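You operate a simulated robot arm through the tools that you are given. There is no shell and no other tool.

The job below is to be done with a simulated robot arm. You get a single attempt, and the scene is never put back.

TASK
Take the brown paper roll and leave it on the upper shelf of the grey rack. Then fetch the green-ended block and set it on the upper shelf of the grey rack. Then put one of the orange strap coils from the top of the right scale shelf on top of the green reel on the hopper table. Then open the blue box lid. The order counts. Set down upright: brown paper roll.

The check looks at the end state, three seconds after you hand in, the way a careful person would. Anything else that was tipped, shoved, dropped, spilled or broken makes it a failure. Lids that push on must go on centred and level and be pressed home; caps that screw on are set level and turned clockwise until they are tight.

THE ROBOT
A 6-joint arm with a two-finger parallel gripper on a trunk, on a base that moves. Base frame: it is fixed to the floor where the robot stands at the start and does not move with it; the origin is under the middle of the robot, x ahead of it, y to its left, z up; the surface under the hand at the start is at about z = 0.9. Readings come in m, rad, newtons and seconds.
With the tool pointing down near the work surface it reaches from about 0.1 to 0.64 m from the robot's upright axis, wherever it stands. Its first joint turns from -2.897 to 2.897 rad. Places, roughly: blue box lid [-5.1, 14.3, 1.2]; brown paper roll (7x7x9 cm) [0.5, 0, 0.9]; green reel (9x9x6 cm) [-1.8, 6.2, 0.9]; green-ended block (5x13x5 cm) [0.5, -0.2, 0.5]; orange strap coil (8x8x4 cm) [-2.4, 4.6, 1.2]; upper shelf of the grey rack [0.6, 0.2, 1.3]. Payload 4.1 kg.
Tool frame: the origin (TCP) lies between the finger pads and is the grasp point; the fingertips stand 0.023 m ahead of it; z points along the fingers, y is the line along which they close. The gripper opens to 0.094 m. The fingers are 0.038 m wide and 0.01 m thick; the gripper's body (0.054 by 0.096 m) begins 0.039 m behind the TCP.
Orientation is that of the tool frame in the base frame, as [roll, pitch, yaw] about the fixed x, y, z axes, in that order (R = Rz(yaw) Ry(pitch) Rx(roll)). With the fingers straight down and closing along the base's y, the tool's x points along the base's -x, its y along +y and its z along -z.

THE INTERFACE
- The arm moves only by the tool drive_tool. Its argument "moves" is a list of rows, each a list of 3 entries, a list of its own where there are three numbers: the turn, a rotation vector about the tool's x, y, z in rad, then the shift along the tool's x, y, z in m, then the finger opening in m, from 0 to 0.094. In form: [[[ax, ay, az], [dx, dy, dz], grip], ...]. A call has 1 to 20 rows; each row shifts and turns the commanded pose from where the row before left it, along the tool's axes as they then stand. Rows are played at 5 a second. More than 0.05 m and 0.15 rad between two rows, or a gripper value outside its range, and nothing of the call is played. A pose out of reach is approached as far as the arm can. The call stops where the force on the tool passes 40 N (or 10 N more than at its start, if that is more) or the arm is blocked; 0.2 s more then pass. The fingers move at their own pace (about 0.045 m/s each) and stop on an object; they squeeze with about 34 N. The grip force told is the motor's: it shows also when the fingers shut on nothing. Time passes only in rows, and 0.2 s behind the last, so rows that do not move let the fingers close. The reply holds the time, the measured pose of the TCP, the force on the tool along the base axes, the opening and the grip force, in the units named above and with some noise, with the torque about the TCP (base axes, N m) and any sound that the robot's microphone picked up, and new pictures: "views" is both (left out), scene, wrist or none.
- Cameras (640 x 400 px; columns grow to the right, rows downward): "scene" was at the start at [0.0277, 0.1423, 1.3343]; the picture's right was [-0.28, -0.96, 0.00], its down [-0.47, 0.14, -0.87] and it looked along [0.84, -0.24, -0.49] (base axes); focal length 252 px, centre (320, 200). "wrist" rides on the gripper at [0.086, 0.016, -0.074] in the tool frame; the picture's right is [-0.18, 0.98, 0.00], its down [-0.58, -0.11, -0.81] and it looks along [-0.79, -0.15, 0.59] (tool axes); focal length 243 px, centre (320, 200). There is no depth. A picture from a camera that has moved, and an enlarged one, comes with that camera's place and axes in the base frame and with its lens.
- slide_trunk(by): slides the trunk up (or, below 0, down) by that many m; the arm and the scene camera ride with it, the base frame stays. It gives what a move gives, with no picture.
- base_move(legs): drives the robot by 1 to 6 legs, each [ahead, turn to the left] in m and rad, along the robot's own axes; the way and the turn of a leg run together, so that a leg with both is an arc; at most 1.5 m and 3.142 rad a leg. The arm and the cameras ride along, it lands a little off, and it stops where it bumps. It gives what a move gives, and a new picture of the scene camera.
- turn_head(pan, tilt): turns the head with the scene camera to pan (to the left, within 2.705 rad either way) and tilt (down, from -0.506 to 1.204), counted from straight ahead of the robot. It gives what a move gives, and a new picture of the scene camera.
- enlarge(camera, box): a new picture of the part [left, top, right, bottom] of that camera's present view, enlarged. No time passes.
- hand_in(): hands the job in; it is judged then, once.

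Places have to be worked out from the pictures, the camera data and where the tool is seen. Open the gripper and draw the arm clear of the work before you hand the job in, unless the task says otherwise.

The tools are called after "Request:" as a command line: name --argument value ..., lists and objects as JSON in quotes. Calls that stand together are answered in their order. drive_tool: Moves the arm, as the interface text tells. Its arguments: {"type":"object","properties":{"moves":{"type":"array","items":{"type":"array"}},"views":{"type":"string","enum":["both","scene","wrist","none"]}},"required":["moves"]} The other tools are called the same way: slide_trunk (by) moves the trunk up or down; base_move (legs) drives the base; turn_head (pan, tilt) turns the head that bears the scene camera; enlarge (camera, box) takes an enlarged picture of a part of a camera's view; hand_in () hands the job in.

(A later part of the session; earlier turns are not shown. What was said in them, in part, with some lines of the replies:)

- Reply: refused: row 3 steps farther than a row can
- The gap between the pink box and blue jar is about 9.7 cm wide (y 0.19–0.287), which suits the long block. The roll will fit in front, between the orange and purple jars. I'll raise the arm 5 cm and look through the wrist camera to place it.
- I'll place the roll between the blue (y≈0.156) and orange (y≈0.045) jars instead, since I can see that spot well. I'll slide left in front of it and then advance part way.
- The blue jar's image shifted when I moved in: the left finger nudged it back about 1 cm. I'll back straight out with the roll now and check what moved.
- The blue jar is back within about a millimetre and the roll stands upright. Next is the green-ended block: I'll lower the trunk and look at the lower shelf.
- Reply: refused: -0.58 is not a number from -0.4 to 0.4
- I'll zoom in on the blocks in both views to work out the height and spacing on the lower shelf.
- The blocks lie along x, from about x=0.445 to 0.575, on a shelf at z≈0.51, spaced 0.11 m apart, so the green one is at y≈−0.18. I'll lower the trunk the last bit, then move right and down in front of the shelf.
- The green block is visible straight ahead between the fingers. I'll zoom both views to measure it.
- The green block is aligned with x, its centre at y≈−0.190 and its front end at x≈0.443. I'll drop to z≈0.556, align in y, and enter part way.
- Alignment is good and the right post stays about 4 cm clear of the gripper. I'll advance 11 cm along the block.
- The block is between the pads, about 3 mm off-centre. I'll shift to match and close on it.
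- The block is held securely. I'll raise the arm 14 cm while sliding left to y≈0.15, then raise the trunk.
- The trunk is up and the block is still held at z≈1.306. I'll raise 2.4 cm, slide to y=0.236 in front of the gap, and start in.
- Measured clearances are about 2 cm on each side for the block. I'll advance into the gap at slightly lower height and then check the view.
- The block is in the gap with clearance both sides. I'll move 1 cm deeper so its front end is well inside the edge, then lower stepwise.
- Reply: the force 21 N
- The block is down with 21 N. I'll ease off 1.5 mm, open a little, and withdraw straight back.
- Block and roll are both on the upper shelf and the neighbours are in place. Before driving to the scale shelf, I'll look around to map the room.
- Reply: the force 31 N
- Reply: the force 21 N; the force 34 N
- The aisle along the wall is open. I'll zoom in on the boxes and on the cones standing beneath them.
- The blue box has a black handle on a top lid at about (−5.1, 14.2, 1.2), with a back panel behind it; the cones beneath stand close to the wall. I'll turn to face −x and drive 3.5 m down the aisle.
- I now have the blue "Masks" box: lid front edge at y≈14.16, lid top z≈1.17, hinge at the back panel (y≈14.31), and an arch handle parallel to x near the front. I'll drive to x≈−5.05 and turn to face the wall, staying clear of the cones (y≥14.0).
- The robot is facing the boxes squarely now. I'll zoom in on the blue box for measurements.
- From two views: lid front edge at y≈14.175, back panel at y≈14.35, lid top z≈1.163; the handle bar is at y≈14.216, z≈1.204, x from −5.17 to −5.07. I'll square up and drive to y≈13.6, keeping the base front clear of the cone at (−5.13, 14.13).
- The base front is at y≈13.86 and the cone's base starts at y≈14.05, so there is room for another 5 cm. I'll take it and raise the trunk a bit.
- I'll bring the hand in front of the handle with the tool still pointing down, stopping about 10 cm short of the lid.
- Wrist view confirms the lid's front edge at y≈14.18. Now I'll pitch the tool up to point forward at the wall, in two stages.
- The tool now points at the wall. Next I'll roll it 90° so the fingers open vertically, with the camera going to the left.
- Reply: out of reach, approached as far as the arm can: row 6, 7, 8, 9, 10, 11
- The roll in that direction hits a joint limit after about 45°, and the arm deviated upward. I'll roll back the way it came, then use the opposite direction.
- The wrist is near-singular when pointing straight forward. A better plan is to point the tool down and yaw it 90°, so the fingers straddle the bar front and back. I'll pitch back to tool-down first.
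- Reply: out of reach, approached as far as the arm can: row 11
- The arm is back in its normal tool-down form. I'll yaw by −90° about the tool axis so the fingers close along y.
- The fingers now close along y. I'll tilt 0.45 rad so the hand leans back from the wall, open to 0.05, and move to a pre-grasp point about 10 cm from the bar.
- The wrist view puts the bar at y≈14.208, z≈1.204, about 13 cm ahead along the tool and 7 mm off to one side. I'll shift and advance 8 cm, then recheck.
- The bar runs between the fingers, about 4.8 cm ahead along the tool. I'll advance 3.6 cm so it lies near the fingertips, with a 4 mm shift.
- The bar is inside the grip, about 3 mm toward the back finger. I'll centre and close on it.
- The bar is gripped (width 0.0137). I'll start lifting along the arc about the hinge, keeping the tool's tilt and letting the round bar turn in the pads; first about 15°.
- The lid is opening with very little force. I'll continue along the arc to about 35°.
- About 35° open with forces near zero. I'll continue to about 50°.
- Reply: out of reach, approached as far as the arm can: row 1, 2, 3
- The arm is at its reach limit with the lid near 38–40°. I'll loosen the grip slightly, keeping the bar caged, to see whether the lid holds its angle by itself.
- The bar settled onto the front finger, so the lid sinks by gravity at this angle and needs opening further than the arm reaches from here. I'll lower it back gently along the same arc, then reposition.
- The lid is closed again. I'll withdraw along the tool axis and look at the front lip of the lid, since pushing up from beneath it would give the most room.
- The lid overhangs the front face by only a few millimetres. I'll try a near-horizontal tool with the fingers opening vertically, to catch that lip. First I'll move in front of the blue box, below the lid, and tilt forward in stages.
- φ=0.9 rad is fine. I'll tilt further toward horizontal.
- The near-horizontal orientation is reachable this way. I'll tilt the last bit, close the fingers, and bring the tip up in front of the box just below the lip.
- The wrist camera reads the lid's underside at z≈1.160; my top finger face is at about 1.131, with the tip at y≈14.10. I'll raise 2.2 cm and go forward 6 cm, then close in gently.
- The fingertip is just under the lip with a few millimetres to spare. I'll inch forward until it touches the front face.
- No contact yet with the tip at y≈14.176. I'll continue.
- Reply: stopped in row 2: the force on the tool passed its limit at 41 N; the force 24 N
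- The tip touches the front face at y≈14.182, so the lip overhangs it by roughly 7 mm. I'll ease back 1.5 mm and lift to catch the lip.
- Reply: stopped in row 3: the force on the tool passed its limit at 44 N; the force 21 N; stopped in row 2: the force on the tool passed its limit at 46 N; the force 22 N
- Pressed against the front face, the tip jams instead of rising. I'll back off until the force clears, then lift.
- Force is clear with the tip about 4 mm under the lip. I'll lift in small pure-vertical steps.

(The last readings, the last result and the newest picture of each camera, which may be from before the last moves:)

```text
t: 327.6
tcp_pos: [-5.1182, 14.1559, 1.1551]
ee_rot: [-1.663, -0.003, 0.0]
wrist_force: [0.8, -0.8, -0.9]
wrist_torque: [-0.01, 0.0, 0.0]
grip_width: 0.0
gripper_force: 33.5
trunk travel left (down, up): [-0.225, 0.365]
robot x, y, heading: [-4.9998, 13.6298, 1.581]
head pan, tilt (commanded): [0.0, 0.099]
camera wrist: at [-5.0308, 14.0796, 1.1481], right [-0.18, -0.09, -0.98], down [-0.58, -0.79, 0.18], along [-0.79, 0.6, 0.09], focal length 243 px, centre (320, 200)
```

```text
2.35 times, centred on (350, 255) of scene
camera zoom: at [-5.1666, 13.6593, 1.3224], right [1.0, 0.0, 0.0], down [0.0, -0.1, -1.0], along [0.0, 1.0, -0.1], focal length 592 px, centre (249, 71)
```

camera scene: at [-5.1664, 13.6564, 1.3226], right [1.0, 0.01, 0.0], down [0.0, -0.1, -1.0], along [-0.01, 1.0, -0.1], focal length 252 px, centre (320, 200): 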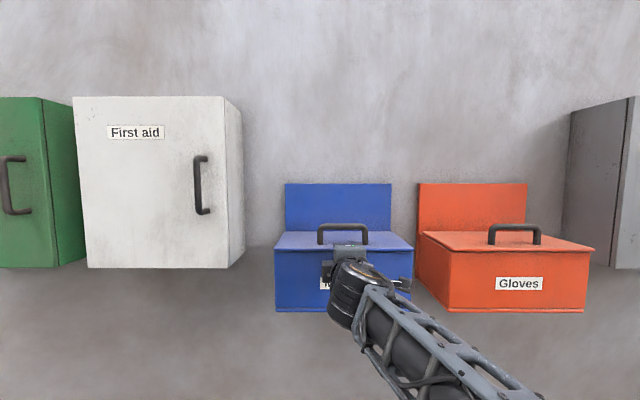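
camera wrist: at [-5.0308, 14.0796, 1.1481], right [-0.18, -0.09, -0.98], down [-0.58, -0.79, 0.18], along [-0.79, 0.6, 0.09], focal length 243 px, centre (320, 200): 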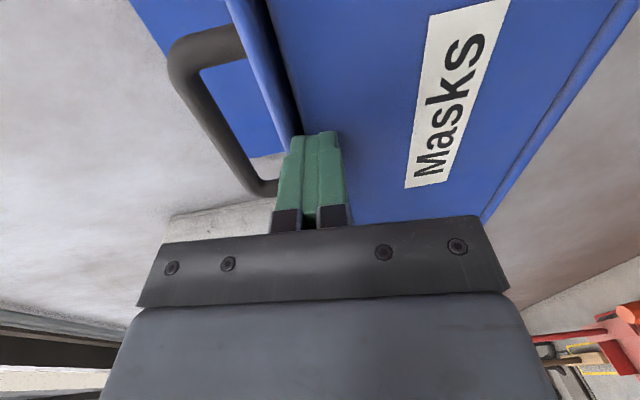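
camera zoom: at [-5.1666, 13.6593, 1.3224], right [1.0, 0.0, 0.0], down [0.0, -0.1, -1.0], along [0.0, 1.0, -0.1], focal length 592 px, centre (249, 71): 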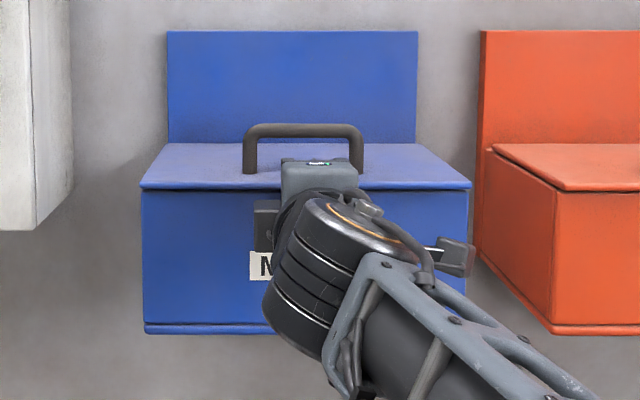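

Let me zoom the wrist view to see whether the lip has begun to lift.

Request:
enlarge --camera "wrist" --box '[200, 0, 400, 200]'

Request:
drive_tool --moves '[[[0, 0, 0], [0, -0.004, -0.0004], 0.0], [[0, 0, 0], [0, -0.004, -0.0004], 0.0], [[0, 0, 0], [0, 0, 0], 0.0]]' --views "wrist"

Request:
enlarge --camera "wrist" --box '[200, 0, 400, 200]'

```text
2.00 times, centred on (300, 100) of wrist
camera zoom: at [-5.0308, 14.0796, 1.1481], right [-0.18, -0.09, -0.98], down [-0.58, -0.79, 0.18], along [-0.79, 0.6, 0.09], focal length 485 px, centre (360, 400)
```

zoom: 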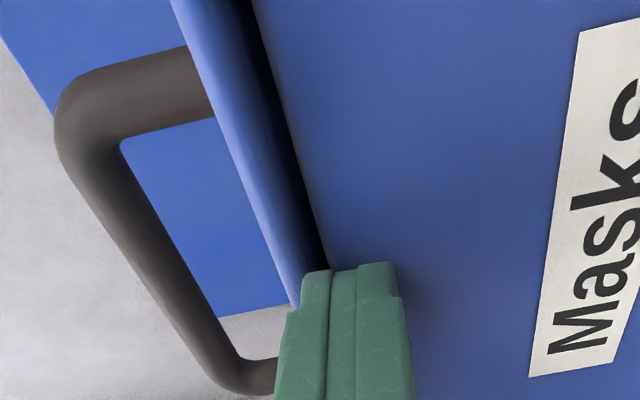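

```text
t: 328.4
tcp_pos: [-5.1184, 14.1563, 1.1643]
ee_rot: [-1.661, -0.001, 0.0]
wrist_force: [0.8, -1.0, 0.1]
wrist_torque: [0.01, 0.02, -0.02]
grip_width: 0.0001
gripper_force: 33.5
trunk travel left (down, up): [-0.225, 0.365]
robot x, y, heading: [-5.0023, 13.626, 1.576]
head pan, tilt (commanded): [0.0, 0.099]
camera wrist: at [-5.0308, 14.0799, 1.1558], right [-0.18, -0.09, -0.98], down [-0.58, -0.79, 0.18], along [-0.79, 0.6, 0.09], focal length 243 px, centre (320, 200)
```

wrist: 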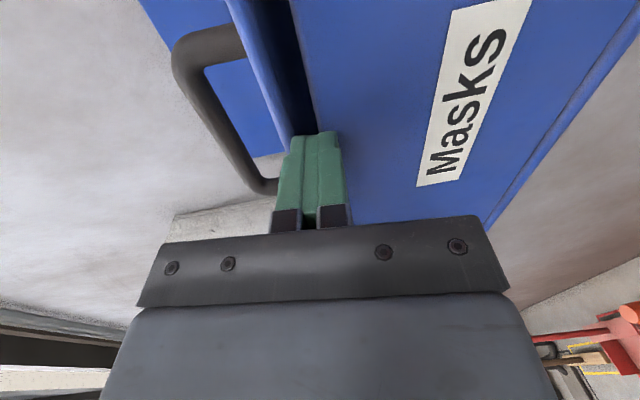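

```text
2.00 times, centred on (300, 100) of wrist
camera zoom: at [-5.0308, 14.0799, 1.1558], right [-0.18, -0.09, -0.98], down [-0.58, -0.79, 0.18], along [-0.79, 0.6, 0.09], focal length 485 px, centre (360, 400)
```

zoom: 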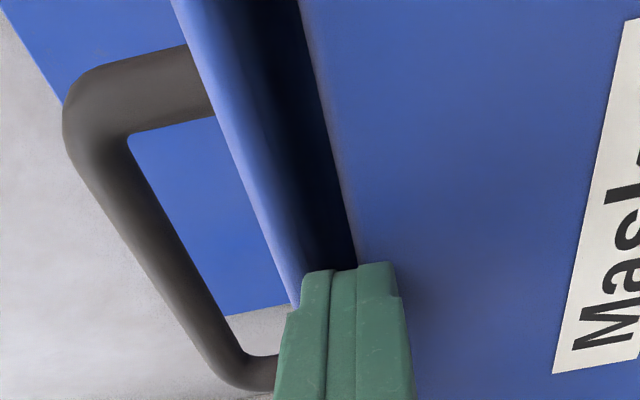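

The lip is on the fingertip and the gap is widening. I'll lift another 2.6 cm so the finger clears the box wall.

Request:
drive_tool --moves '[[[0, 0, 0], [0, -0.005, -0.0002], 0.0], [[0, 0, 0], [0, -0.005, 0], 0.0], [[0, 0, 0], [0, -0.005, 0], 0.0], [[0, 0, 0], [0, -0.005, 0], 0.0], [[0, 0, 0], [0, -0.005, 0], 0.0], [[0, 0, 0], [0, 0, 0], 0.0]]'

Request:
enlarge --camera "wrist" --box '[200, 0, 400, 200]'

Request:
enlarge --camera "scene" --box '[260, 170, 440, 340]'

```text
t: 329.8
tcp_pos: [-5.1171, 14.1589, 1.1893]
ee_rot: [-1.661, -0.002, 0.0]
wrist_force: [0.1, 0.3, -1.5]
wrist_torque: [-0.03, 0.04, 0.05]
grip_width: 0.0001
gripper_force: 34.3
trunk travel left (down, up): [-0.225, 0.365]
robot x, y, heading: [-5.0027, 13.6265, 1.573]
head pan, tilt (commanded): [0.0, 0.099]
camera scene: at [-5.1667, 13.6596, 1.3224], right [1.0, 0.0, 0.0], down [0.0, -0.1, -0.99], along [0.0, 0.99, -0.1], focal length 252 px, centre (320, 200)
camera wrist: at [-5.0302, 14.0822, 1.1813], right [-0.18, -0.09, -0.98], down [-0.58, -0.79, 0.18], along [-0.79, 0.6, 0.09], focal length 243 px, centre (320, 200)
```

scene: 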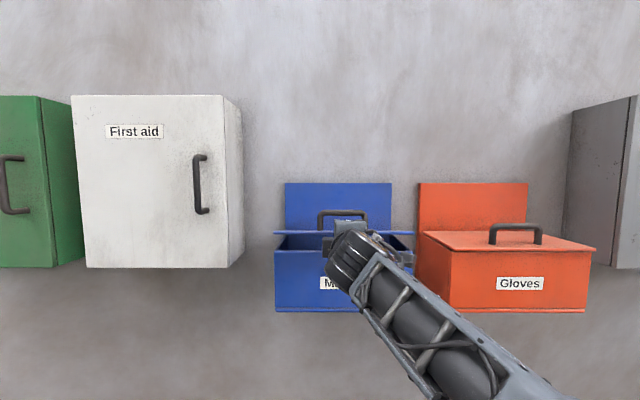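
wrist: 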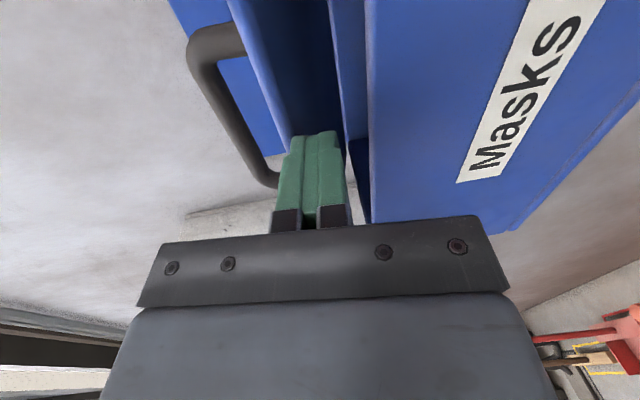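

```text
2.00 times, centred on (300, 100) of wrist
camera zoom: at [-5.0302, 14.0822, 1.1813], right [-0.18, -0.09, -0.98], down [-0.58, -0.79, 0.18], along [-0.79, 0.6, 0.09], focal length 485 px, centre (360, 400)
```

zoom: 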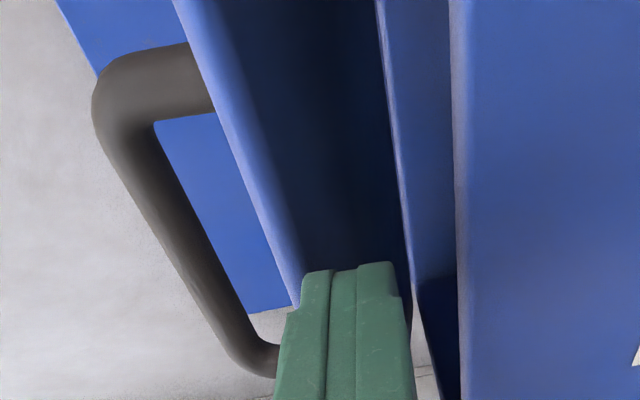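

```text
2.35 times, centred on (350, 255) of scene
camera zoom: at [-5.1667, 13.6596, 1.3224], right [1.0, 0.0, 0.0], down [0.0, -0.1, -0.99], along [0.0, 0.99, -0.1], focal length 592 px, centre (249, 71)
```

zoom: 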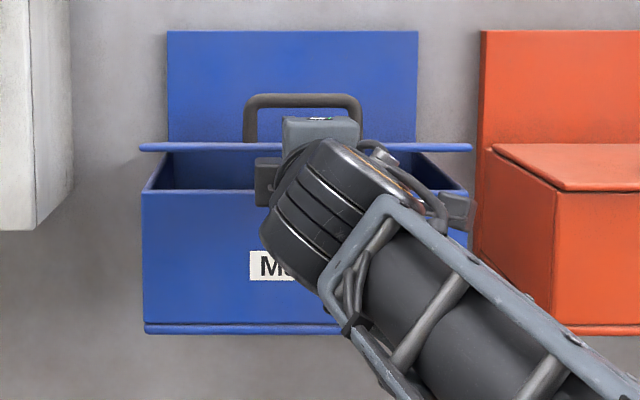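

The lid is about 12° open, resting on the fingertip. I'll slide the finger 4.5 cm further under it.

Request:
drive_tool --moves '[[[0, 0, 0], [0, -0.0025, 0.015], 0.0], [[0, 0, 0], [0, -0.0025, 0.015], 0.0], [[0, 0, 0], [0, -0.0025, 0.015], 0.0], [[0, 0, 0], [0, 0, 0], 0.0]]'

Request:
enlarge --camera "scene" --box '[260, 170, 440, 340]'

```text
t: 330.8
tcp_pos: [-5.1191, 14.2039, 1.193]
ee_rot: [-1.662, -0.002, 0.001]
wrist_force: [0.2, 1.3, -2.5]
wrist_torque: [-0.08, 0.03, 0.03]
grip_width: 0.0
gripper_force: 34.2
trunk travel left (down, up): [-0.225, 0.365]
robot x, y, heading: [-5.0021, 13.6267, 1.572]
head pan, tilt (commanded): [0.0, 0.099]
camera scene: at [-5.1668, 13.6596, 1.3223], right [1.0, 0.0, 0.0], down [0.0, -0.1, -0.99], along [0.0, 0.99, -0.1], focal length 252 px, centre (320, 200)
camera wrist: at [-5.0316, 14.1281, 1.1848], right [-0.18, -0.09, -0.98], down [-0.58, -0.79, 0.18], along [-0.79, 0.6, 0.09], focal length 243 px, centre (320, 200)
```

scene: 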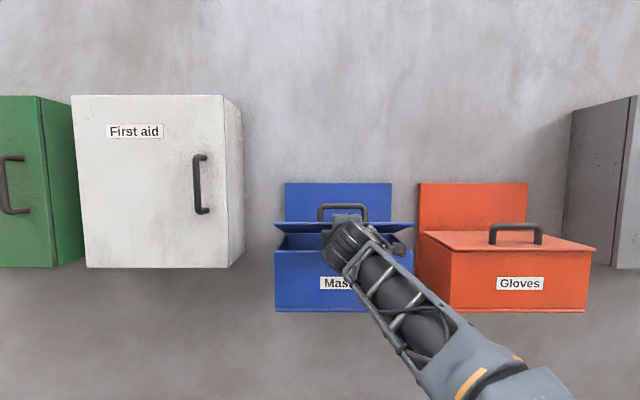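
wrist: 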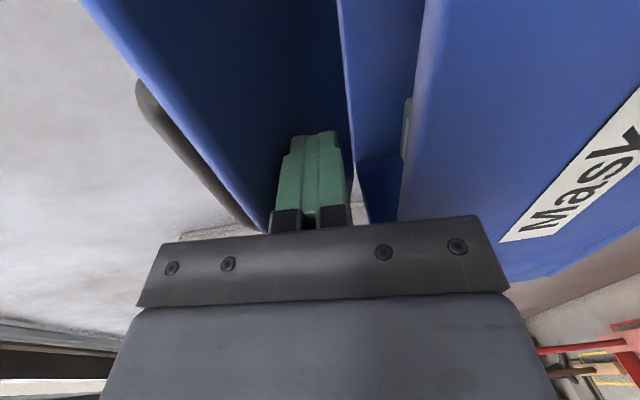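

```text
2.35 times, centred on (350, 255) of scene
camera zoom: at [-5.1668, 13.6596, 1.3223], right [1.0, 0.0, 0.0], down [0.0, -0.1, -0.99], along [0.0, 0.99, -0.1], focal length 592 px, centre (249, 71)
```

zoom: 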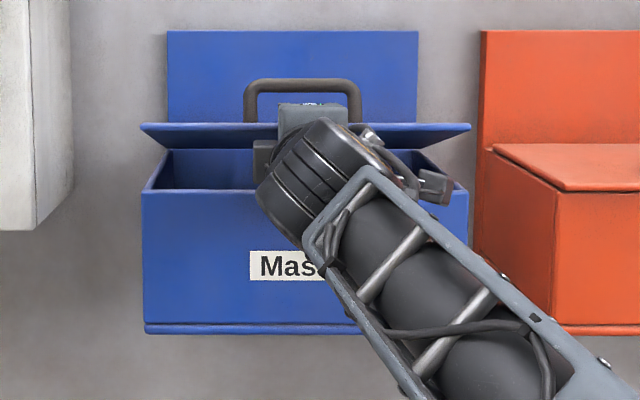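

The lid is at about 18°, resting 4–5 cm in from its edge. Now I'll raise the trunk 6 cm in two steps, which lifts the lid and regains reach.

Request:
slide_trunk --by 0.03

Request:
slide_trunk --by 0.03

Request:
drive_tool --moves '[[[0, 0, 0], [0, 0, 0], 0.0]]'

Request:
enlarge --camera "scene" --box '[260, 180, 440, 350]'

```text
t: 331.6
tcp_pos: [-5.1194, 14.2036, 1.2221]
ee_rot: [-1.659, -0.001, 0.001]
wrist_force: [-0.4, -0.4, 0.8]
wrist_torque: [0.02, -0.03, -0.01]
grip_width: 0.0001
gripper_force: 34.3
trunk travel left (down, up): [-0.255, 0.335]
robot x, y, heading: [-5.0009, 13.6254, 1.576]
head pan, tilt (commanded): [0.0, 0.099]
```

```text
t: 332.3
tcp_pos: [-5.1192, 14.2043, 1.254]
ee_rot: [-1.66, 0.0, 0.001]
wrist_force: [-0.6, -0.3, -0.5]
wrist_torque: [0.02, 0.05, 0.0]
grip_width: 0.0002
gripper_force: 33.8
trunk travel left (down, up): [-0.285, 0.305]
robot x, y, heading: [-5.0008, 13.6284, 1.572]
head pan, tilt (commanded): [0.0, 0.099]
```

```text
t: 332.7
tcp_pos: [-5.1186, 14.2042, 1.2526]
ee_rot: [-1.661, -0.002, 0.001]
wrist_force: [-0.6, -0.4, 0.2]
wrist_torque: [0.01, -0.03, 0.03]
grip_width: 0.0
gripper_force: 34.1
trunk travel left (down, up): [-0.285, 0.305]
robot x, y, heading: [-5.0001, 13.6284, 1.579]
head pan, tilt (commanded): [0.0, 0.099]
camera scene: at [-5.1667, 13.6593, 1.3824], right [1.0, 0.0, 0.0], down [0.0, -0.1, -1.0], along [0.0, 1.0, -0.1], focal length 252 px, centre (320, 200)
camera wrist: at [-5.0313, 14.1273, 1.2454], right [-0.18, -0.09, -0.98], down [-0.58, -0.79, 0.18], along [-0.79, 0.6, 0.09], focal length 243 px, centre (320, 200)
```

scene: 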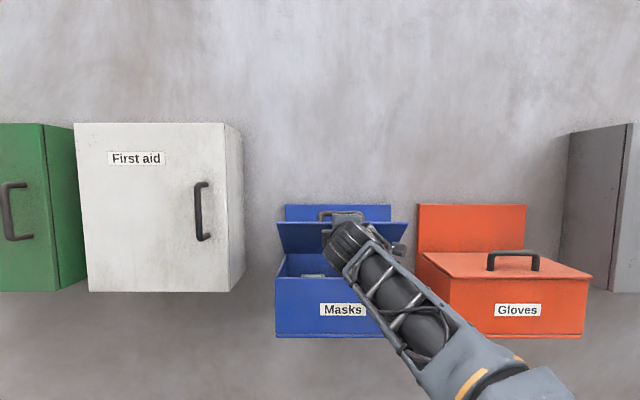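
wrist: 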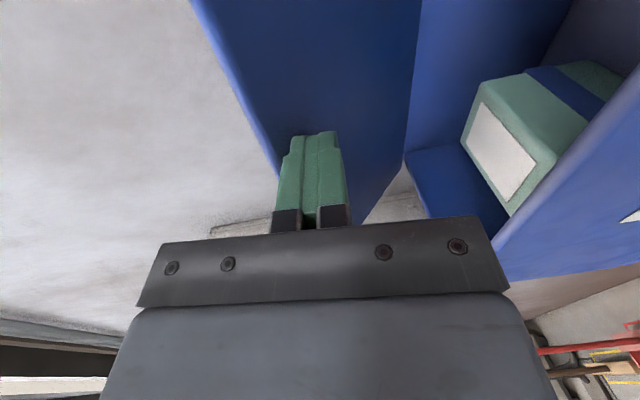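

```text
2.35 times, centred on (350, 265) of scene
camera zoom: at [-5.1667, 13.6593, 1.3824], right [1.0, 0.0, 0.0], down [0.0, -0.1, -1.0], along [0.0, 1.0, -0.1], focal length 592 px, centre (249, 47)
```

zoom: 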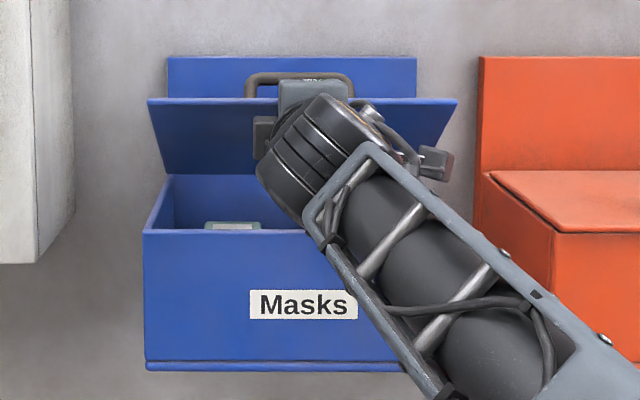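

The lid is at about 40°. I'll follow the arc, pushing from beneath, up to about 60°.

Request:
drive_tool --moves '[[[0, 0, 0], [0, -0.0082, 0.0137], 0.0], [[0, 0, 0], [0, -0.0082, 0.0137], 0.0], [[0, 0, 0], [0, -0.0085, 0.01], 0.0], [[0, 0, 0], [0, -0.0085, 0.01], 0.0], [[0, 0, 0], [0, 0, 0], 0.0]]'

Request:
enlarge --camera "scene" --box '[260, 170, 440, 340]'

```text
t: 333.9
tcp_pos: [-5.1183, 14.2536, 1.2815]
ee_rot: [-1.663, -0.001, 0.001]
wrist_force: [0.4, -0.2, -0.6]
wrist_torque: [-0.04, 0.0, 0.01]
grip_width: 0.0
gripper_force: 34.5
trunk travel left (down, up): [-0.285, 0.305]
robot x, y, heading: [-5.0013, 13.6279, 1.573]
head pan, tilt (commanded): [0.0, 0.099]
camera scene: at [-5.1667, 13.6595, 1.3824], right [1.0, 0.0, 0.0], down [0.0, -0.1, -1.0], along [0.0, 0.99, -0.1], focal length 252 px, centre (320, 200)
camera wrist: at [-5.0311, 14.1771, 1.274], right [-0.18, -0.09, -0.98], down [-0.58, -0.79, 0.18], along [-0.79, 0.6, 0.09], focal length 243 px, centre (320, 200)
```

scene: 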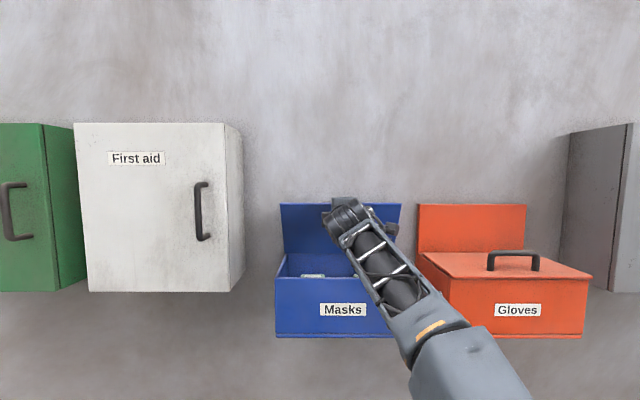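
wrist: 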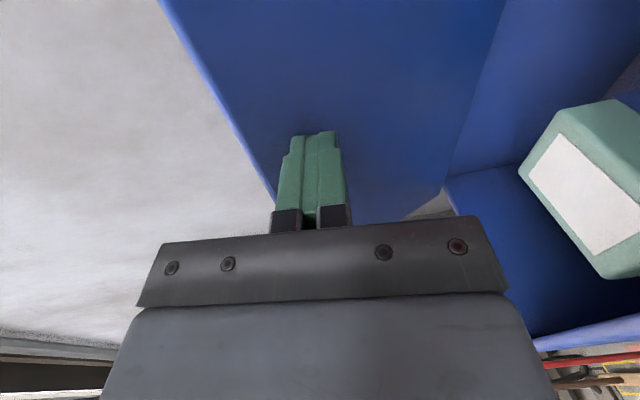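

```text
2.35 times, centred on (350, 255) of scene
camera zoom: at [-5.1667, 13.6595, 1.3824], right [1.0, 0.0, 0.0], down [0.0, -0.1, -1.0], along [0.0, 0.99, -0.1], focal length 592 px, centre (249, 71)
```

zoom: 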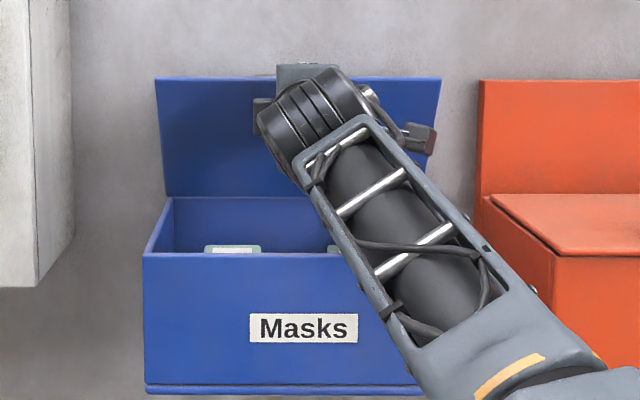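

About 60° open now. I'll push on to about 70°, then on in small steps, watching for contact force.

Request:
drive_tool --moves '[[[0, 0, 0], [0, -0.0066, 0.0113], 0.0], [[0, 0, 0], [0, -0.0066, 0.0113], 0.0], [[0, 0, 0], [0, 0, 0], 0.0]]' --views "none"

Request:
drive_tool --moves '[[[0, 0, 0], [0, -0.0045, 0.0123], 0.0], [[0, 0, 0], [0, 0, 0], 0.0]]'

Request:
enlarge --camera "scene" --box '[260, 170, 440, 340]'

```text
t: 334.7
tcp_pos: [-5.119, 14.2763, 1.2915]
ee_rot: [-1.663, -0.001, 0.001]
wrist_force: [-0.5, 0.1, 0.1]
wrist_torque: [0.0, -0.01, 0.02]
grip_width: 0.0
gripper_force: 34.5
trunk travel left (down, up): [-0.285, 0.305]
robot x, y, heading: [-5.0013, 13.6282, 1.578]
head pan, tilt (commanded): [0.0, 0.099]
```

```text
t: 335.3
tcp_pos: [-5.1177, 14.289, 1.2957]
ee_rot: [-1.663, -0.002, 0.001]
wrist_force: [0.7, 1.1, 0.0]
wrist_torque: [0.03, 0.03, -0.02]
grip_width: 0.0
gripper_force: 33.8
trunk travel left (down, up): [-0.285, 0.305]
robot x, y, heading: [-5.0, 13.6247, 1.576]
head pan, tilt (commanded): [0.0, 0.099]
camera scene: at [-5.1667, 13.6596, 1.3824], right [1.0, 0.0, 0.0], down [0.0, -0.1, -0.99], along [0.0, 0.99, -0.1], focal length 252 px, centre (320, 200)
camera wrist: at [-5.0314, 14.2132, 1.2878], right [-0.18, -0.09, -0.98], down [-0.58, -0.79, 0.18], along [-0.79, 0.6, 0.09], focal length 243 px, centre (320, 200)
```

scene: 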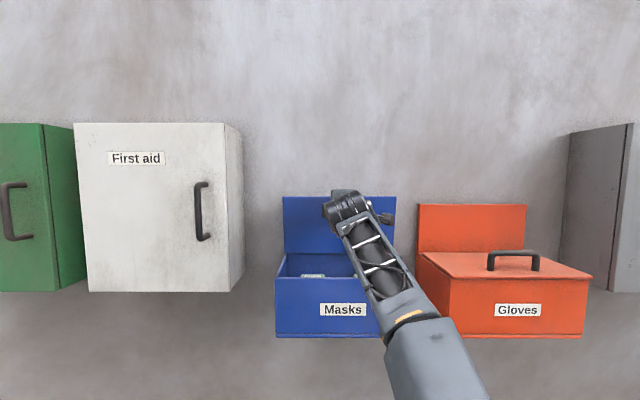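
wrist: 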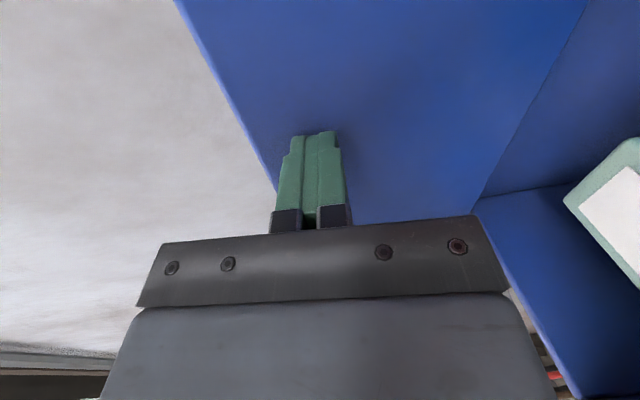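

```text
2.35 times, centred on (350, 255) of scene
camera zoom: at [-5.1667, 13.6596, 1.3824], right [1.0, 0.0, 0.0], down [0.0, -0.1, -0.99], along [0.0, 0.99, -0.1], focal length 592 px, centre (249, 71)
```

zoom: 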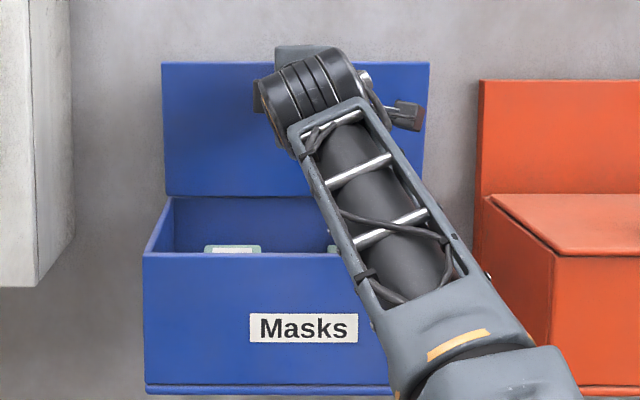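

About 75° open with no resistance yet. I'll keep pushing forward in small steps.

Request:
drive_tool --moves '[[[0, 0, 0], [0, -0.003, 0.008], 0.0], [[0, 0, 0], [0, 0, 0], 0.0]]' --views "none"

Request:
drive_tool --moves '[[[0, 0, 0], [0, -0.002, 0.008], 0.0], [[0, 0, 0], [0, 0, 0], 0.0]]' --views "none"

Request:
drive_tool --moves '[[[0, 0, 0], [0, -0.002, 0.008], 0.0], [[0, 0, 0], [0, 0, 0], 0.0]]'

Request:
enlarge --camera "scene" --box '[260, 170, 440, 340]'

```text
t: 335.9
tcp_pos: [-5.1182, 14.2978, 1.2986]
ee_rot: [-1.662, -0.004, 0.0]
wrist_force: [0.3, -0.2, -0.7]
wrist_torque: [0.01, -0.01, 0.0]
grip_width: 0.0
gripper_force: 33.7
trunk travel left (down, up): [-0.285, 0.305]
robot x, y, heading: [-4.9995, 13.6224, 1.575]
head pan, tilt (commanded): [0.0, 0.099]
```

```text
t: 336.5
tcp_pos: [-5.1175, 14.3038, 1.2993]
ee_rot: [-1.663, -0.002, 0.0]
wrist_force: [2.2, -20.0, -9.9]
wrist_torque: [-0.11, 0.0, -0.06]
grip_width: 0.0
gripper_force: 33.8
trunk travel left (down, up): [-0.285, 0.305]
robot x, y, heading: [-5.0008, 13.6254, 1.576]
head pan, tilt (commanded): [0.0, 0.099]
```

```text
t: 336.9
tcp_pos: [-5.1182, 14.3042, 1.3012]
ee_rot: [-1.662, 0.002, -0.001]
wrist_force: [3.8, -27.6, -11.5]
wrist_torque: [-0.06, 0.05, -0.07]
grip_width: 0.0
gripper_force: 33.4
out of reach, approached as far as the arm can: row 1
trunk travel left (down, up): [-0.285, 0.305]
robot x, y, heading: [-5.001, 13.6249, 1.575]
head pan, tilt (commanded): [0.0, 0.099]
stopped in row 1: the force on the tool passed its limit at 45 N (the readings are from after the stop); the commanded pose is now the measured one
camera scene: at [-5.1662, 13.6551, 1.3825], right [1.0, 0.01, 0.0], down [0.0, -0.1, -1.0], along [-0.01, 1.0, -0.1], focal length 252 px, centre (320, 200)
camera wrist: at [-5.0312, 14.2271, 1.2923], right [-0.19, -0.09, -0.98], down [-0.58, -0.79, 0.18], along [-0.79, 0.6, 0.09], focal length 243 px, centre (320, 200)
```

scene: 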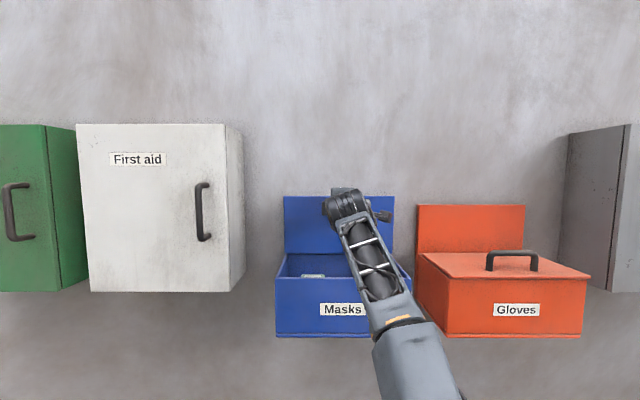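
wrist: 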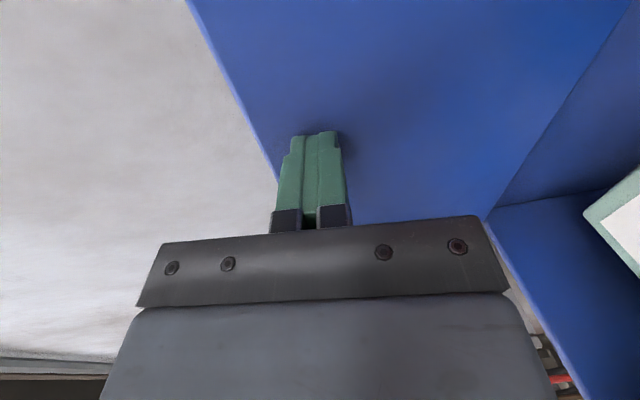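

```text
2.35 times, centred on (350, 255) of scene
camera zoom: at [-5.1662, 13.6551, 1.3825], right [1.0, 0.01, 0.0], down [0.0, -0.1, -1.0], along [-0.01, 1.0, -0.1], focal length 592 px, centre (249, 71)
```

zoom: 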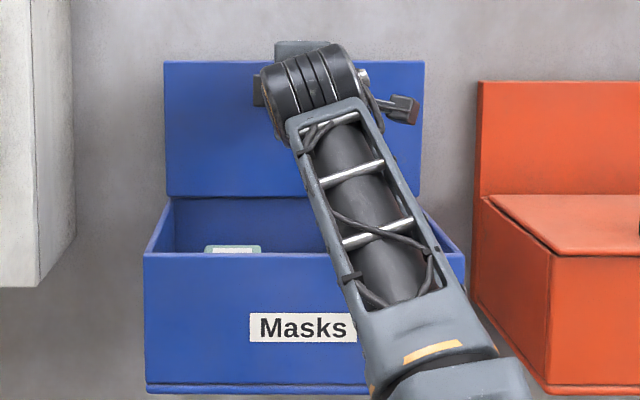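

The lid has met its stop at about 80°. I'll ease back a little and see whether it stays open.

Request:
drive_tool --moves '[[[0, 0, 0], [0, 0, -0.004], 0.0], [[0, 0, 0], [0, 0, -0.006], 0.0], [[0, 0, 0], [0, 0, 0], 0.0]]'

Request:
enlarge --camera "scene" --box '[260, 170, 440, 340]'

Request:
enlarge --camera "wrist" --box '[200, 40, 440, 240]'

```text
t: 337.7
tcp_pos: [-5.1183, 14.2985, 1.298]
ee_rot: [-1.664, -0.001, 0.0]
wrist_force: [-0.3, -0.1, 0.1]
wrist_torque: [0.01, 0.03, -0.04]
grip_width: 0.0
gripper_force: 34.3
trunk travel left (down, up): [-0.285, 0.305]
robot x, y, heading: [-5.0064, 13.6296, 1.575]
head pan, tilt (commanded): [0.0, 0.099]
camera scene: at [-5.1667, 13.6591, 1.3824], right [1.0, 0.0, 0.0], down [0.0, -0.1, -1.0], along [0.0, 1.0, -0.1], focal length 252 px, centre (320, 200)
camera wrist: at [-5.0313, 14.222, 1.2909], right [-0.18, -0.09, -0.98], down [-0.58, -0.79, 0.18], along [-0.79, 0.6, 0.09], focal length 243 px, centre (320, 200)
```

scene: 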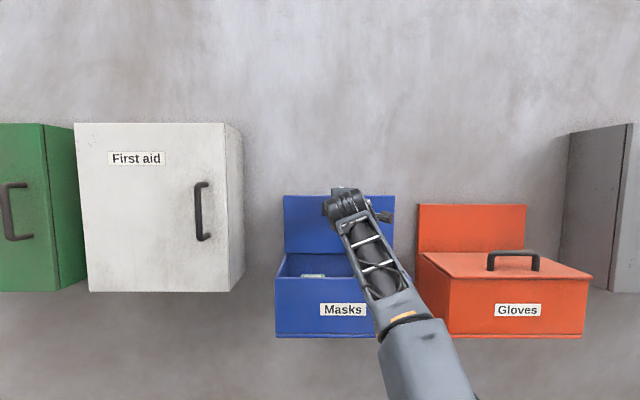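
wrist: 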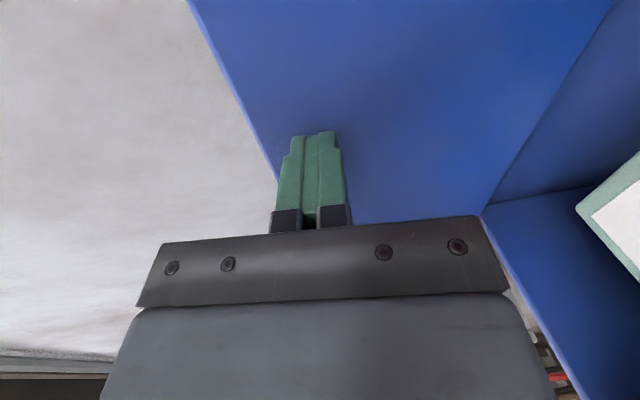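

```text
2.35 times, centred on (350, 255) of scene
camera zoom: at [-5.1667, 13.6591, 1.3824], right [1.0, 0.0, 0.0], down [0.0, -0.1, -1.0], along [0.0, 1.0, -0.1], focal length 592 px, centre (249, 71)
```

zoom: 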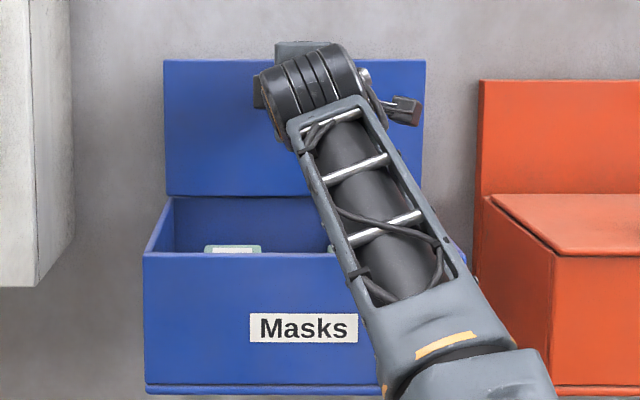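

```text
2.00 times, centred on (320, 140) of wrist
camera zoom: at [-5.0313, 14.222, 1.2909], right [-0.18, -0.09, -0.98], down [-0.58, -0.79, 0.18], along [-0.79, 0.6, 0.09], focal length 485 px, centre (320, 320)
```

zoom: 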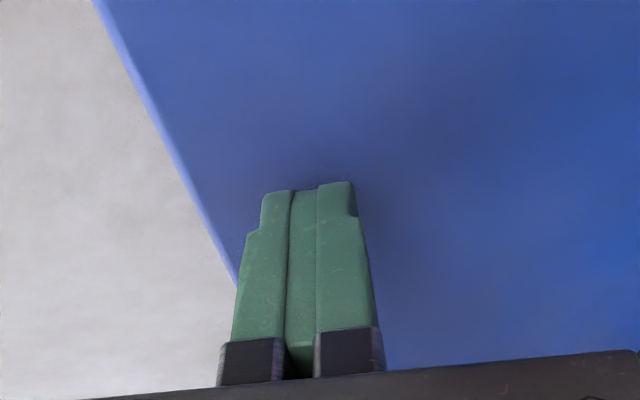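

I'll withdraw another 2 cm and compare the lid's apparent width (261 px when pressed home).

Request:
drive_tool --moves '[[[0, 0, 0], [0, 0, -0.01], 0.0], [[0, 0, 0], [0, 0, -0.01], 0.0], [[0, 0, 0], [0, 0, 0], 0.0]]'

Request:
enlarge --camera "scene" --box '[260, 170, 440, 340]'

Request:
enlarge --camera "wrist" --box '[200, 40, 440, 240]'

```text
t: 338.5
tcp_pos: [-5.1177, 14.278, 1.3009]
ee_rot: [-1.663, 0.001, 0.002]
wrist_force: [-0.1, -0.7, 0.9]
wrist_torque: [-0.03, -0.02, 0.0]
grip_width: 0.0002
gripper_force: 34.3
trunk travel left (down, up): [-0.285, 0.305]
robot x, y, heading: [-5.0046, 13.629, 1.576]
head pan, tilt (commanded): [0.0, 0.099]
camera scene: at [-5.1667, 13.6589, 1.3824], right [1.0, 0.0, 0.0], down [0.0, -0.1, -1.0], along [0.0, 1.0, -0.1], focal length 252 px, centre (320, 200)
camera wrist: at [-5.0311, 14.2019, 1.2929], right [-0.18, -0.09, -0.98], down [-0.58, -0.79, 0.18], along [-0.79, 0.6, 0.09], focal length 243 px, centre (320, 200)
```

scene: 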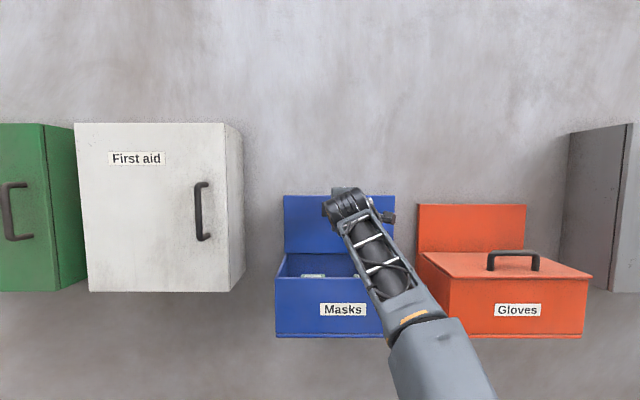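
wrist: 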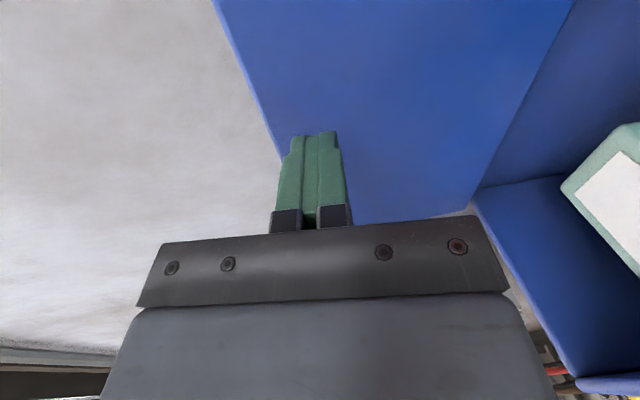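

```text
2.35 times, centred on (350, 255) of scene
camera zoom: at [-5.1667, 13.6589, 1.3824], right [1.0, 0.0, 0.0], down [0.0, -0.1, -1.0], along [0.0, 1.0, -0.1], focal length 592 px, centre (249, 71)
```

zoom: 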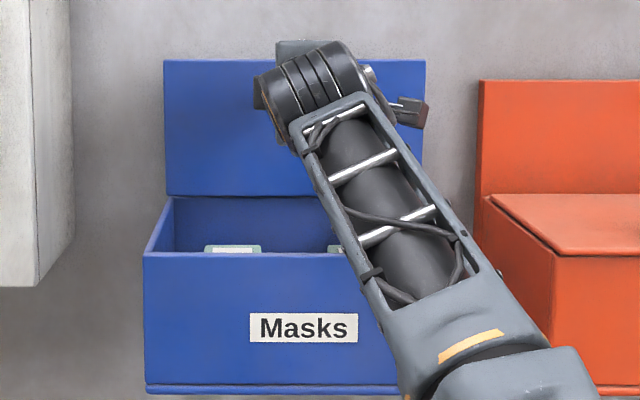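

```text
2.00 times, centred on (320, 140) of wrist
camera zoom: at [-5.0311, 14.2019, 1.2929], right [-0.18, -0.09, -0.98], down [-0.58, -0.79, 0.18], along [-0.79, 0.6, 0.09], focal length 485 px, centre (320, 320)
```

zoom: 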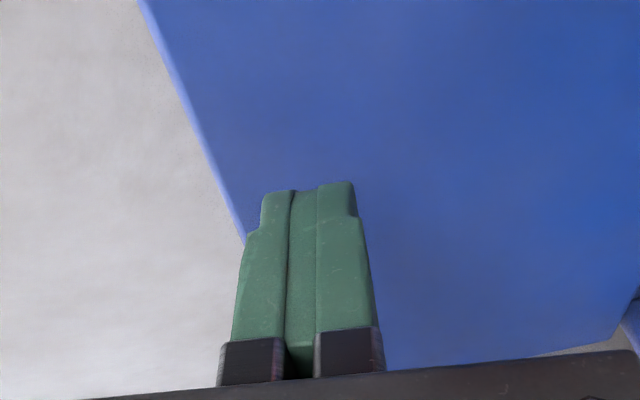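

The lid's width stayed at 263 px while I withdrew 2 cm, so it seems to hold. I'll withdraw much further and check again.

Request:
drive_tool --moves '[[[0, 0, 0], [0, 0, -0.02], 0.0], [[0, 0, 0], [0, 0, -0.03], 0.0], [[0, 0, 0], [0, 0, -0.03], 0.0], [[0, 0, 0], [0, 0, 0], 0.0]]'

Request:
enlarge --camera "scene" --box '[260, 170, 440, 340]'

```text
t: 339.5
tcp_pos: [-5.1172, 14.1978, 1.3066]
ee_rot: [-1.661, 0.001, 0.0]
wrist_force: [-0.6, 1.1, -0.5]
wrist_torque: [-0.02, 0.02, -0.02]
grip_width: 0.0
gripper_force: 33.8
trunk travel left (down, up): [-0.285, 0.305]
robot x, y, heading: [-5.0033, 13.6226, 1.574]
head pan, tilt (commanded): [0.0, 0.099]
camera scene: at [-5.1667, 13.6588, 1.3824], right [1.0, 0.0, 0.0], down [0.0, -0.1, -1.0], along [0.0, 1.0, -0.1], focal length 252 px, centre (320, 200)
camera wrist: at [-5.0315, 14.1202, 1.2993], right [-0.18, -0.09, -0.98], down [-0.58, -0.79, 0.18], along [-0.79, 0.6, 0.09], focal length 243 px, centre (320, 200)
```

scene: 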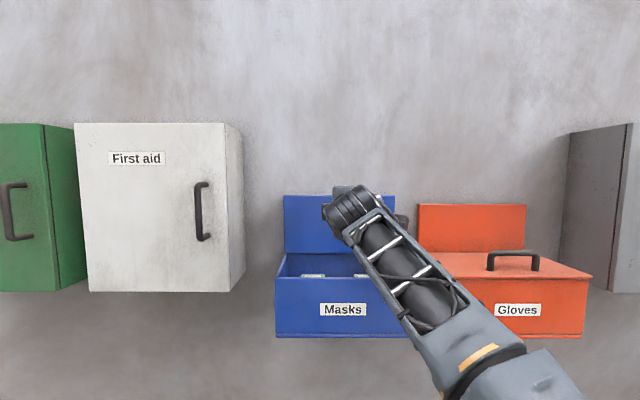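
wrist: 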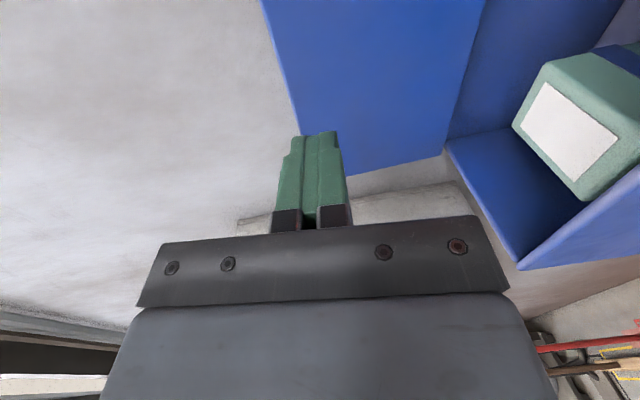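

```text
2.35 times, centred on (350, 255) of scene
camera zoom: at [-5.1667, 13.6588, 1.3824], right [1.0, 0.0, 0.0], down [0.0, -0.1, -1.0], along [0.0, 1.0, -0.1], focal length 592 px, centre (249, 71)
```

zoom: 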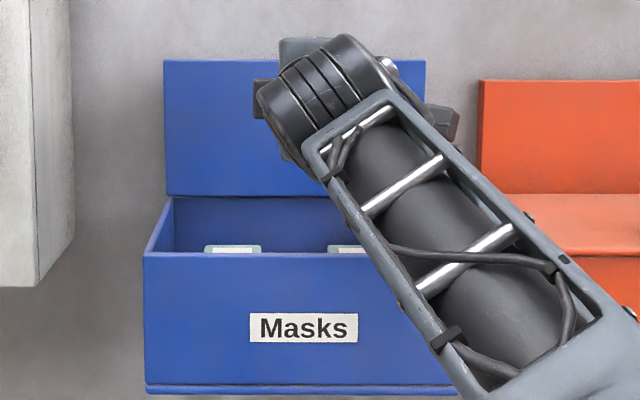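

The lid stays open by itself at about 79–80°. I'll draw the arm well back, open the gripper, and verify the lid once more after some time.

Request:
drive_tool --moves '[[[0, 0, 0], [0, 0, -0.03], 0.02], [[0, 0, 0], [0, 0, -0.03], 0.05], [[0, 0, 0], [0, 0, -0.03], 0.06], [[0, 0, 0], [0, 0, -0.03], 0.06], [[0, 0, 0], [0.04, 0, 0], 0.06], [[0, 0, 0], [0.04, 0, 0], 0.06], [[0, 0, 0], [0.04, 0, 0], 0.06], [[0, 0, 0], [0, 0, 0], 0.06], [[0, 0, 0], [0, 0, 0], 0.06], [[0, 0, 0], [0, 0, 0], 0.06], [[0, 0, 0], [0, 0, 0], 0.06], [[0, 0, 0], [0, 0, 0], 0.06]]'

Request:
base_move --legs '[[-0.4, 0]]'

Request:
enlarge --camera "scene" --box '[240, 140, 440, 300]'

```text
t: 342.1
tcp_pos: [-4.9992, 14.0772, 1.319]
ee_rot: [-1.664, -0.002, 0.0]
wrist_force: [-0.6, 1.0, -0.5]
wrist_torque: [-0.01, -0.03, 0.01]
grip_width: 0.0597
gripper_force: 0.0
trunk travel left (down, up): [-0.285, 0.305]
robot x, y, heading: [-4.9999, 13.627, 1.578]
head pan, tilt (commanded): [0.0, 0.099]
camera scene: at [-5.1667, 13.659, 1.3824], right [1.0, 0.0, 0.0], down [0.0, -0.1, -1.0], along [0.0, 0.99, -0.1], focal length 252 px, centre (320, 200)
camera wrist: at [-4.9116, 14.0005, 1.311], right [-0.18, -0.09, -0.98], down [-0.58, -0.79, 0.18], along [-0.79, 0.6, 0.09], focal length 243 px, centre (320, 200)
```

scene: 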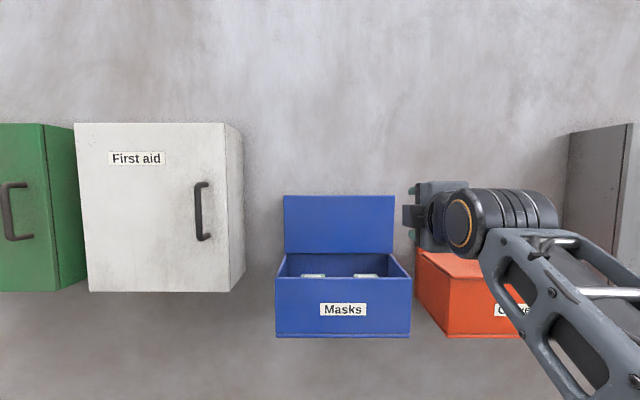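
wrist: 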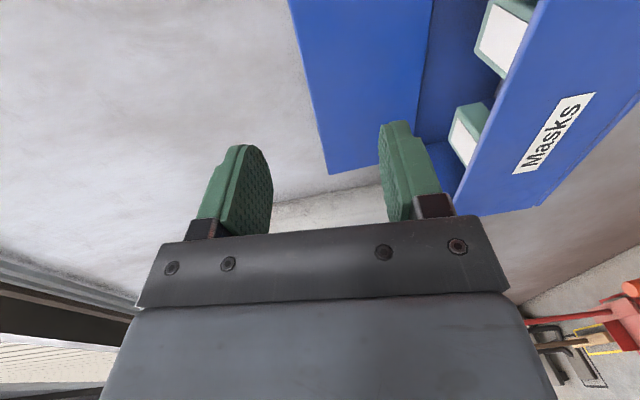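

```text
t: 344.6
tcp_pos: [-4.9954, 13.6777, 1.3193]
ee_rot: [-1.663, -0.001, -0.006]
wrist_force: [0.1, 0.1, 0.3]
wrist_torque: [-0.02, 0.03, 0.03]
grip_width: 0.0597
gripper_force: 0.1
trunk travel left (down, up): [-0.285, 0.305]
robot x, y, heading: [-5.002, 13.2256, 1.568]
head pan, tilt (commanded): [0.0, 0.099]
camera scene: at [-5.1658, 13.261, 1.3824], right [1.0, 0.0, 0.0], down [0.0, -0.1, -1.0], along [0.0, 1.0, -0.1], focal length 252 px, centre (320, 200)
```

scene: 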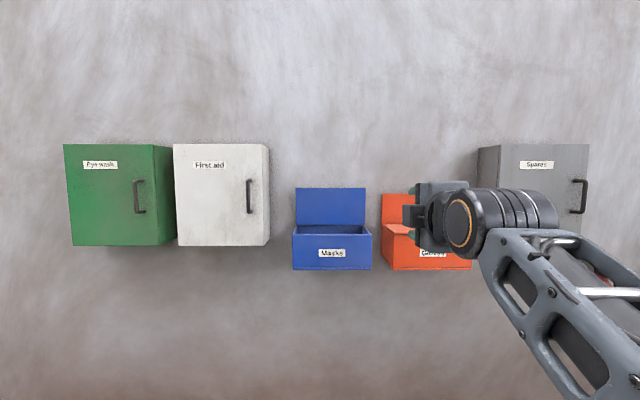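

```text
2.50 times, centred on (340, 220) of scene
camera zoom: at [-5.1658, 13.261, 1.3824], right [1.0, 0.0, 0.0], down [0.0, -0.1, -1.0], along [0.0, 1.0, -0.1], focal length 629 px, centre (270, 150)
```

zoom: 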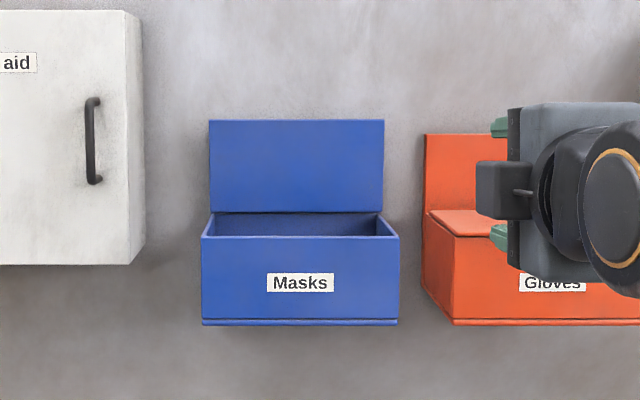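

The lid is standing open and the arm is clear. I'll wait a few more seconds and compare, and glance at the floor to be sure nothing was disturbed.

Request:
drive_tool --moves '[[[0, 0, 0], [0, 0, 0], 0.06], [[0, 0, 0], [0, 0, 0], 0.06], [[0, 0, 0], [0, 0, 0], 0.06], [[0, 0, 0], [0, 0, 0], 0.06], [[0, 0, 0], [0, 0, 0], 0.06], [[0, 0, 0], [0, 0, 0], 0.06], [[0, 0, 0], [0, 0, 0], 0.06], [[0, 0, 0], [0, 0, 0], 0.06], [[0, 0, 0], [0, 0, 0], 0.06], [[0, 0, 0], [0, 0, 0], 0.06], [[0, 0, 0], [0, 0, 0], 0.06], [[0, 0, 0], [0, 0, 0], 0.06], [[0, 0, 0], [0, 0, 0], 0.06], [[0, 0, 0], [0, 0, 0], 0.06], [[0, 0, 0], [0, 0, 0], 0.06], [[0, 0, 0], [0, 0, 0], 0.06], [[0, 0, 0], [0, 0, 0], 0.06], [[0, 0, 0], [0, 0, 0], 0.06]]' --views "none"

Request:
enlarge --camera "scene" --box '[240, 140, 440, 300]'

Request:
turn_head --pan 0.3 --tilt 0.6

```text
t: 348.4
tcp_pos: [-4.9946, 13.6776, 1.318]
ee_rot: [-1.663, 0.0, -0.007]
wrist_force: [0.1, -0.3, 0.6]
wrist_torque: [0.01, 0.02, 0.01]
grip_width: 0.06
gripper_force: 0.0
trunk travel left (down, up): [-0.285, 0.305]
robot x, y, heading: [-4.9981, 13.2302, 1.568]
head pan, tilt (commanded): [0.0, 0.099]
```

```text
2.50 times, centred on (340, 220) of scene
camera zoom: at [-5.1658, 13.2609, 1.3824], right [1.0, 0.0, 0.0], down [0.0, -0.1, -1.0], along [0.0, 1.0, -0.1], focal length 629 px, centre (270, 150)
```

zoom: 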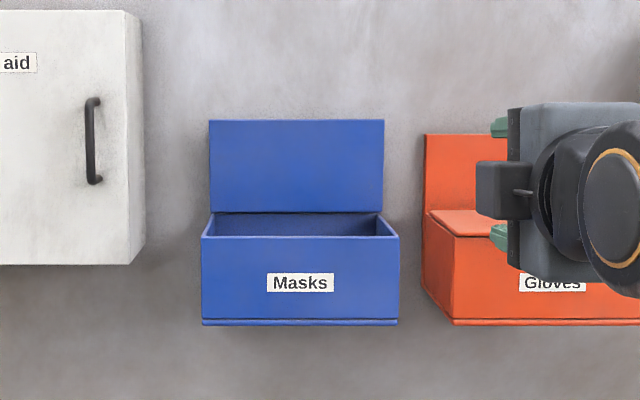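

```text
t: 349.3
tcp_pos: [-4.9958, 13.6765, 1.3186]
ee_rot: [-1.662, 0.001, -0.008]
wrist_force: [-0.1, 0.1, 0.5]
wrist_torque: [0.03, 0.01, -0.02]
grip_width: 0.0602
gripper_force: 0.0
trunk travel left (down, up): [-0.285, 0.305]
robot x, y, heading: [-4.9986, 13.2262, 1.566]
head pan, tilt (commanded): [0.3, 0.6]
camera scene: at [-5.1919, 13.2533, 1.3363], right [0.96, 0.29, 0.0], down [0.17, -0.54, -0.83], along [-0.24, 0.79, -0.56], focal length 252 px, centre (320, 200)
```

scene: 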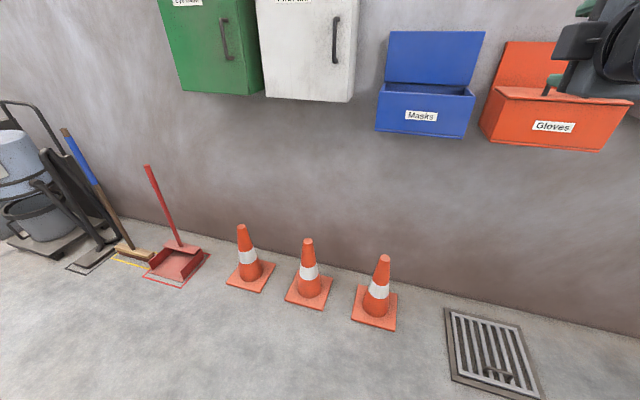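

The lid hasn't moved over several seconds, the cones and other objects stand where they were, the gripper is open, and the arm is clear. All four steps were done in order, so I'm handing in.

Request:
hand_in

```text
The job is handed in.
```

I finished all four steps in order and handed the job in; I haven't seen the result of the check.

1. **Brown paper roll:** it stands upright on the upper shelf of the grey rack, between the orange and purple jars, about 1 cm inside the front edge.
2. **Green-ended block:** it lies on the same shelf, in the gap between the pink-banded box and the blue jar.
3. **Orange strap coil:** it sits level on the green reel on the hopper table, about 5 mm off centre.
4. **Blue box lid ("Masks"):** it is open to about 80°, where it met a stop. I watched it for about nine seconds after letting go and it stayed put.

**Blue jar bumped:** while placing the roll, a finger pushed the blue jar on the upper shelf back about 8 mm. I gripped it and set it back to within about 1 mm of its original spot, judging from before-and-after pictures. I saw nothing else moved, tipped or dropped.

**Which shelf I took the coil from:** the scale area has two shelf frames with coloured rolls on top. I used the one holding the coils with holes, which matches the place you gave (−2.4, 4.6). From where the robot stood that is the left-hand frame, so "right" holds only as seen from its other side.
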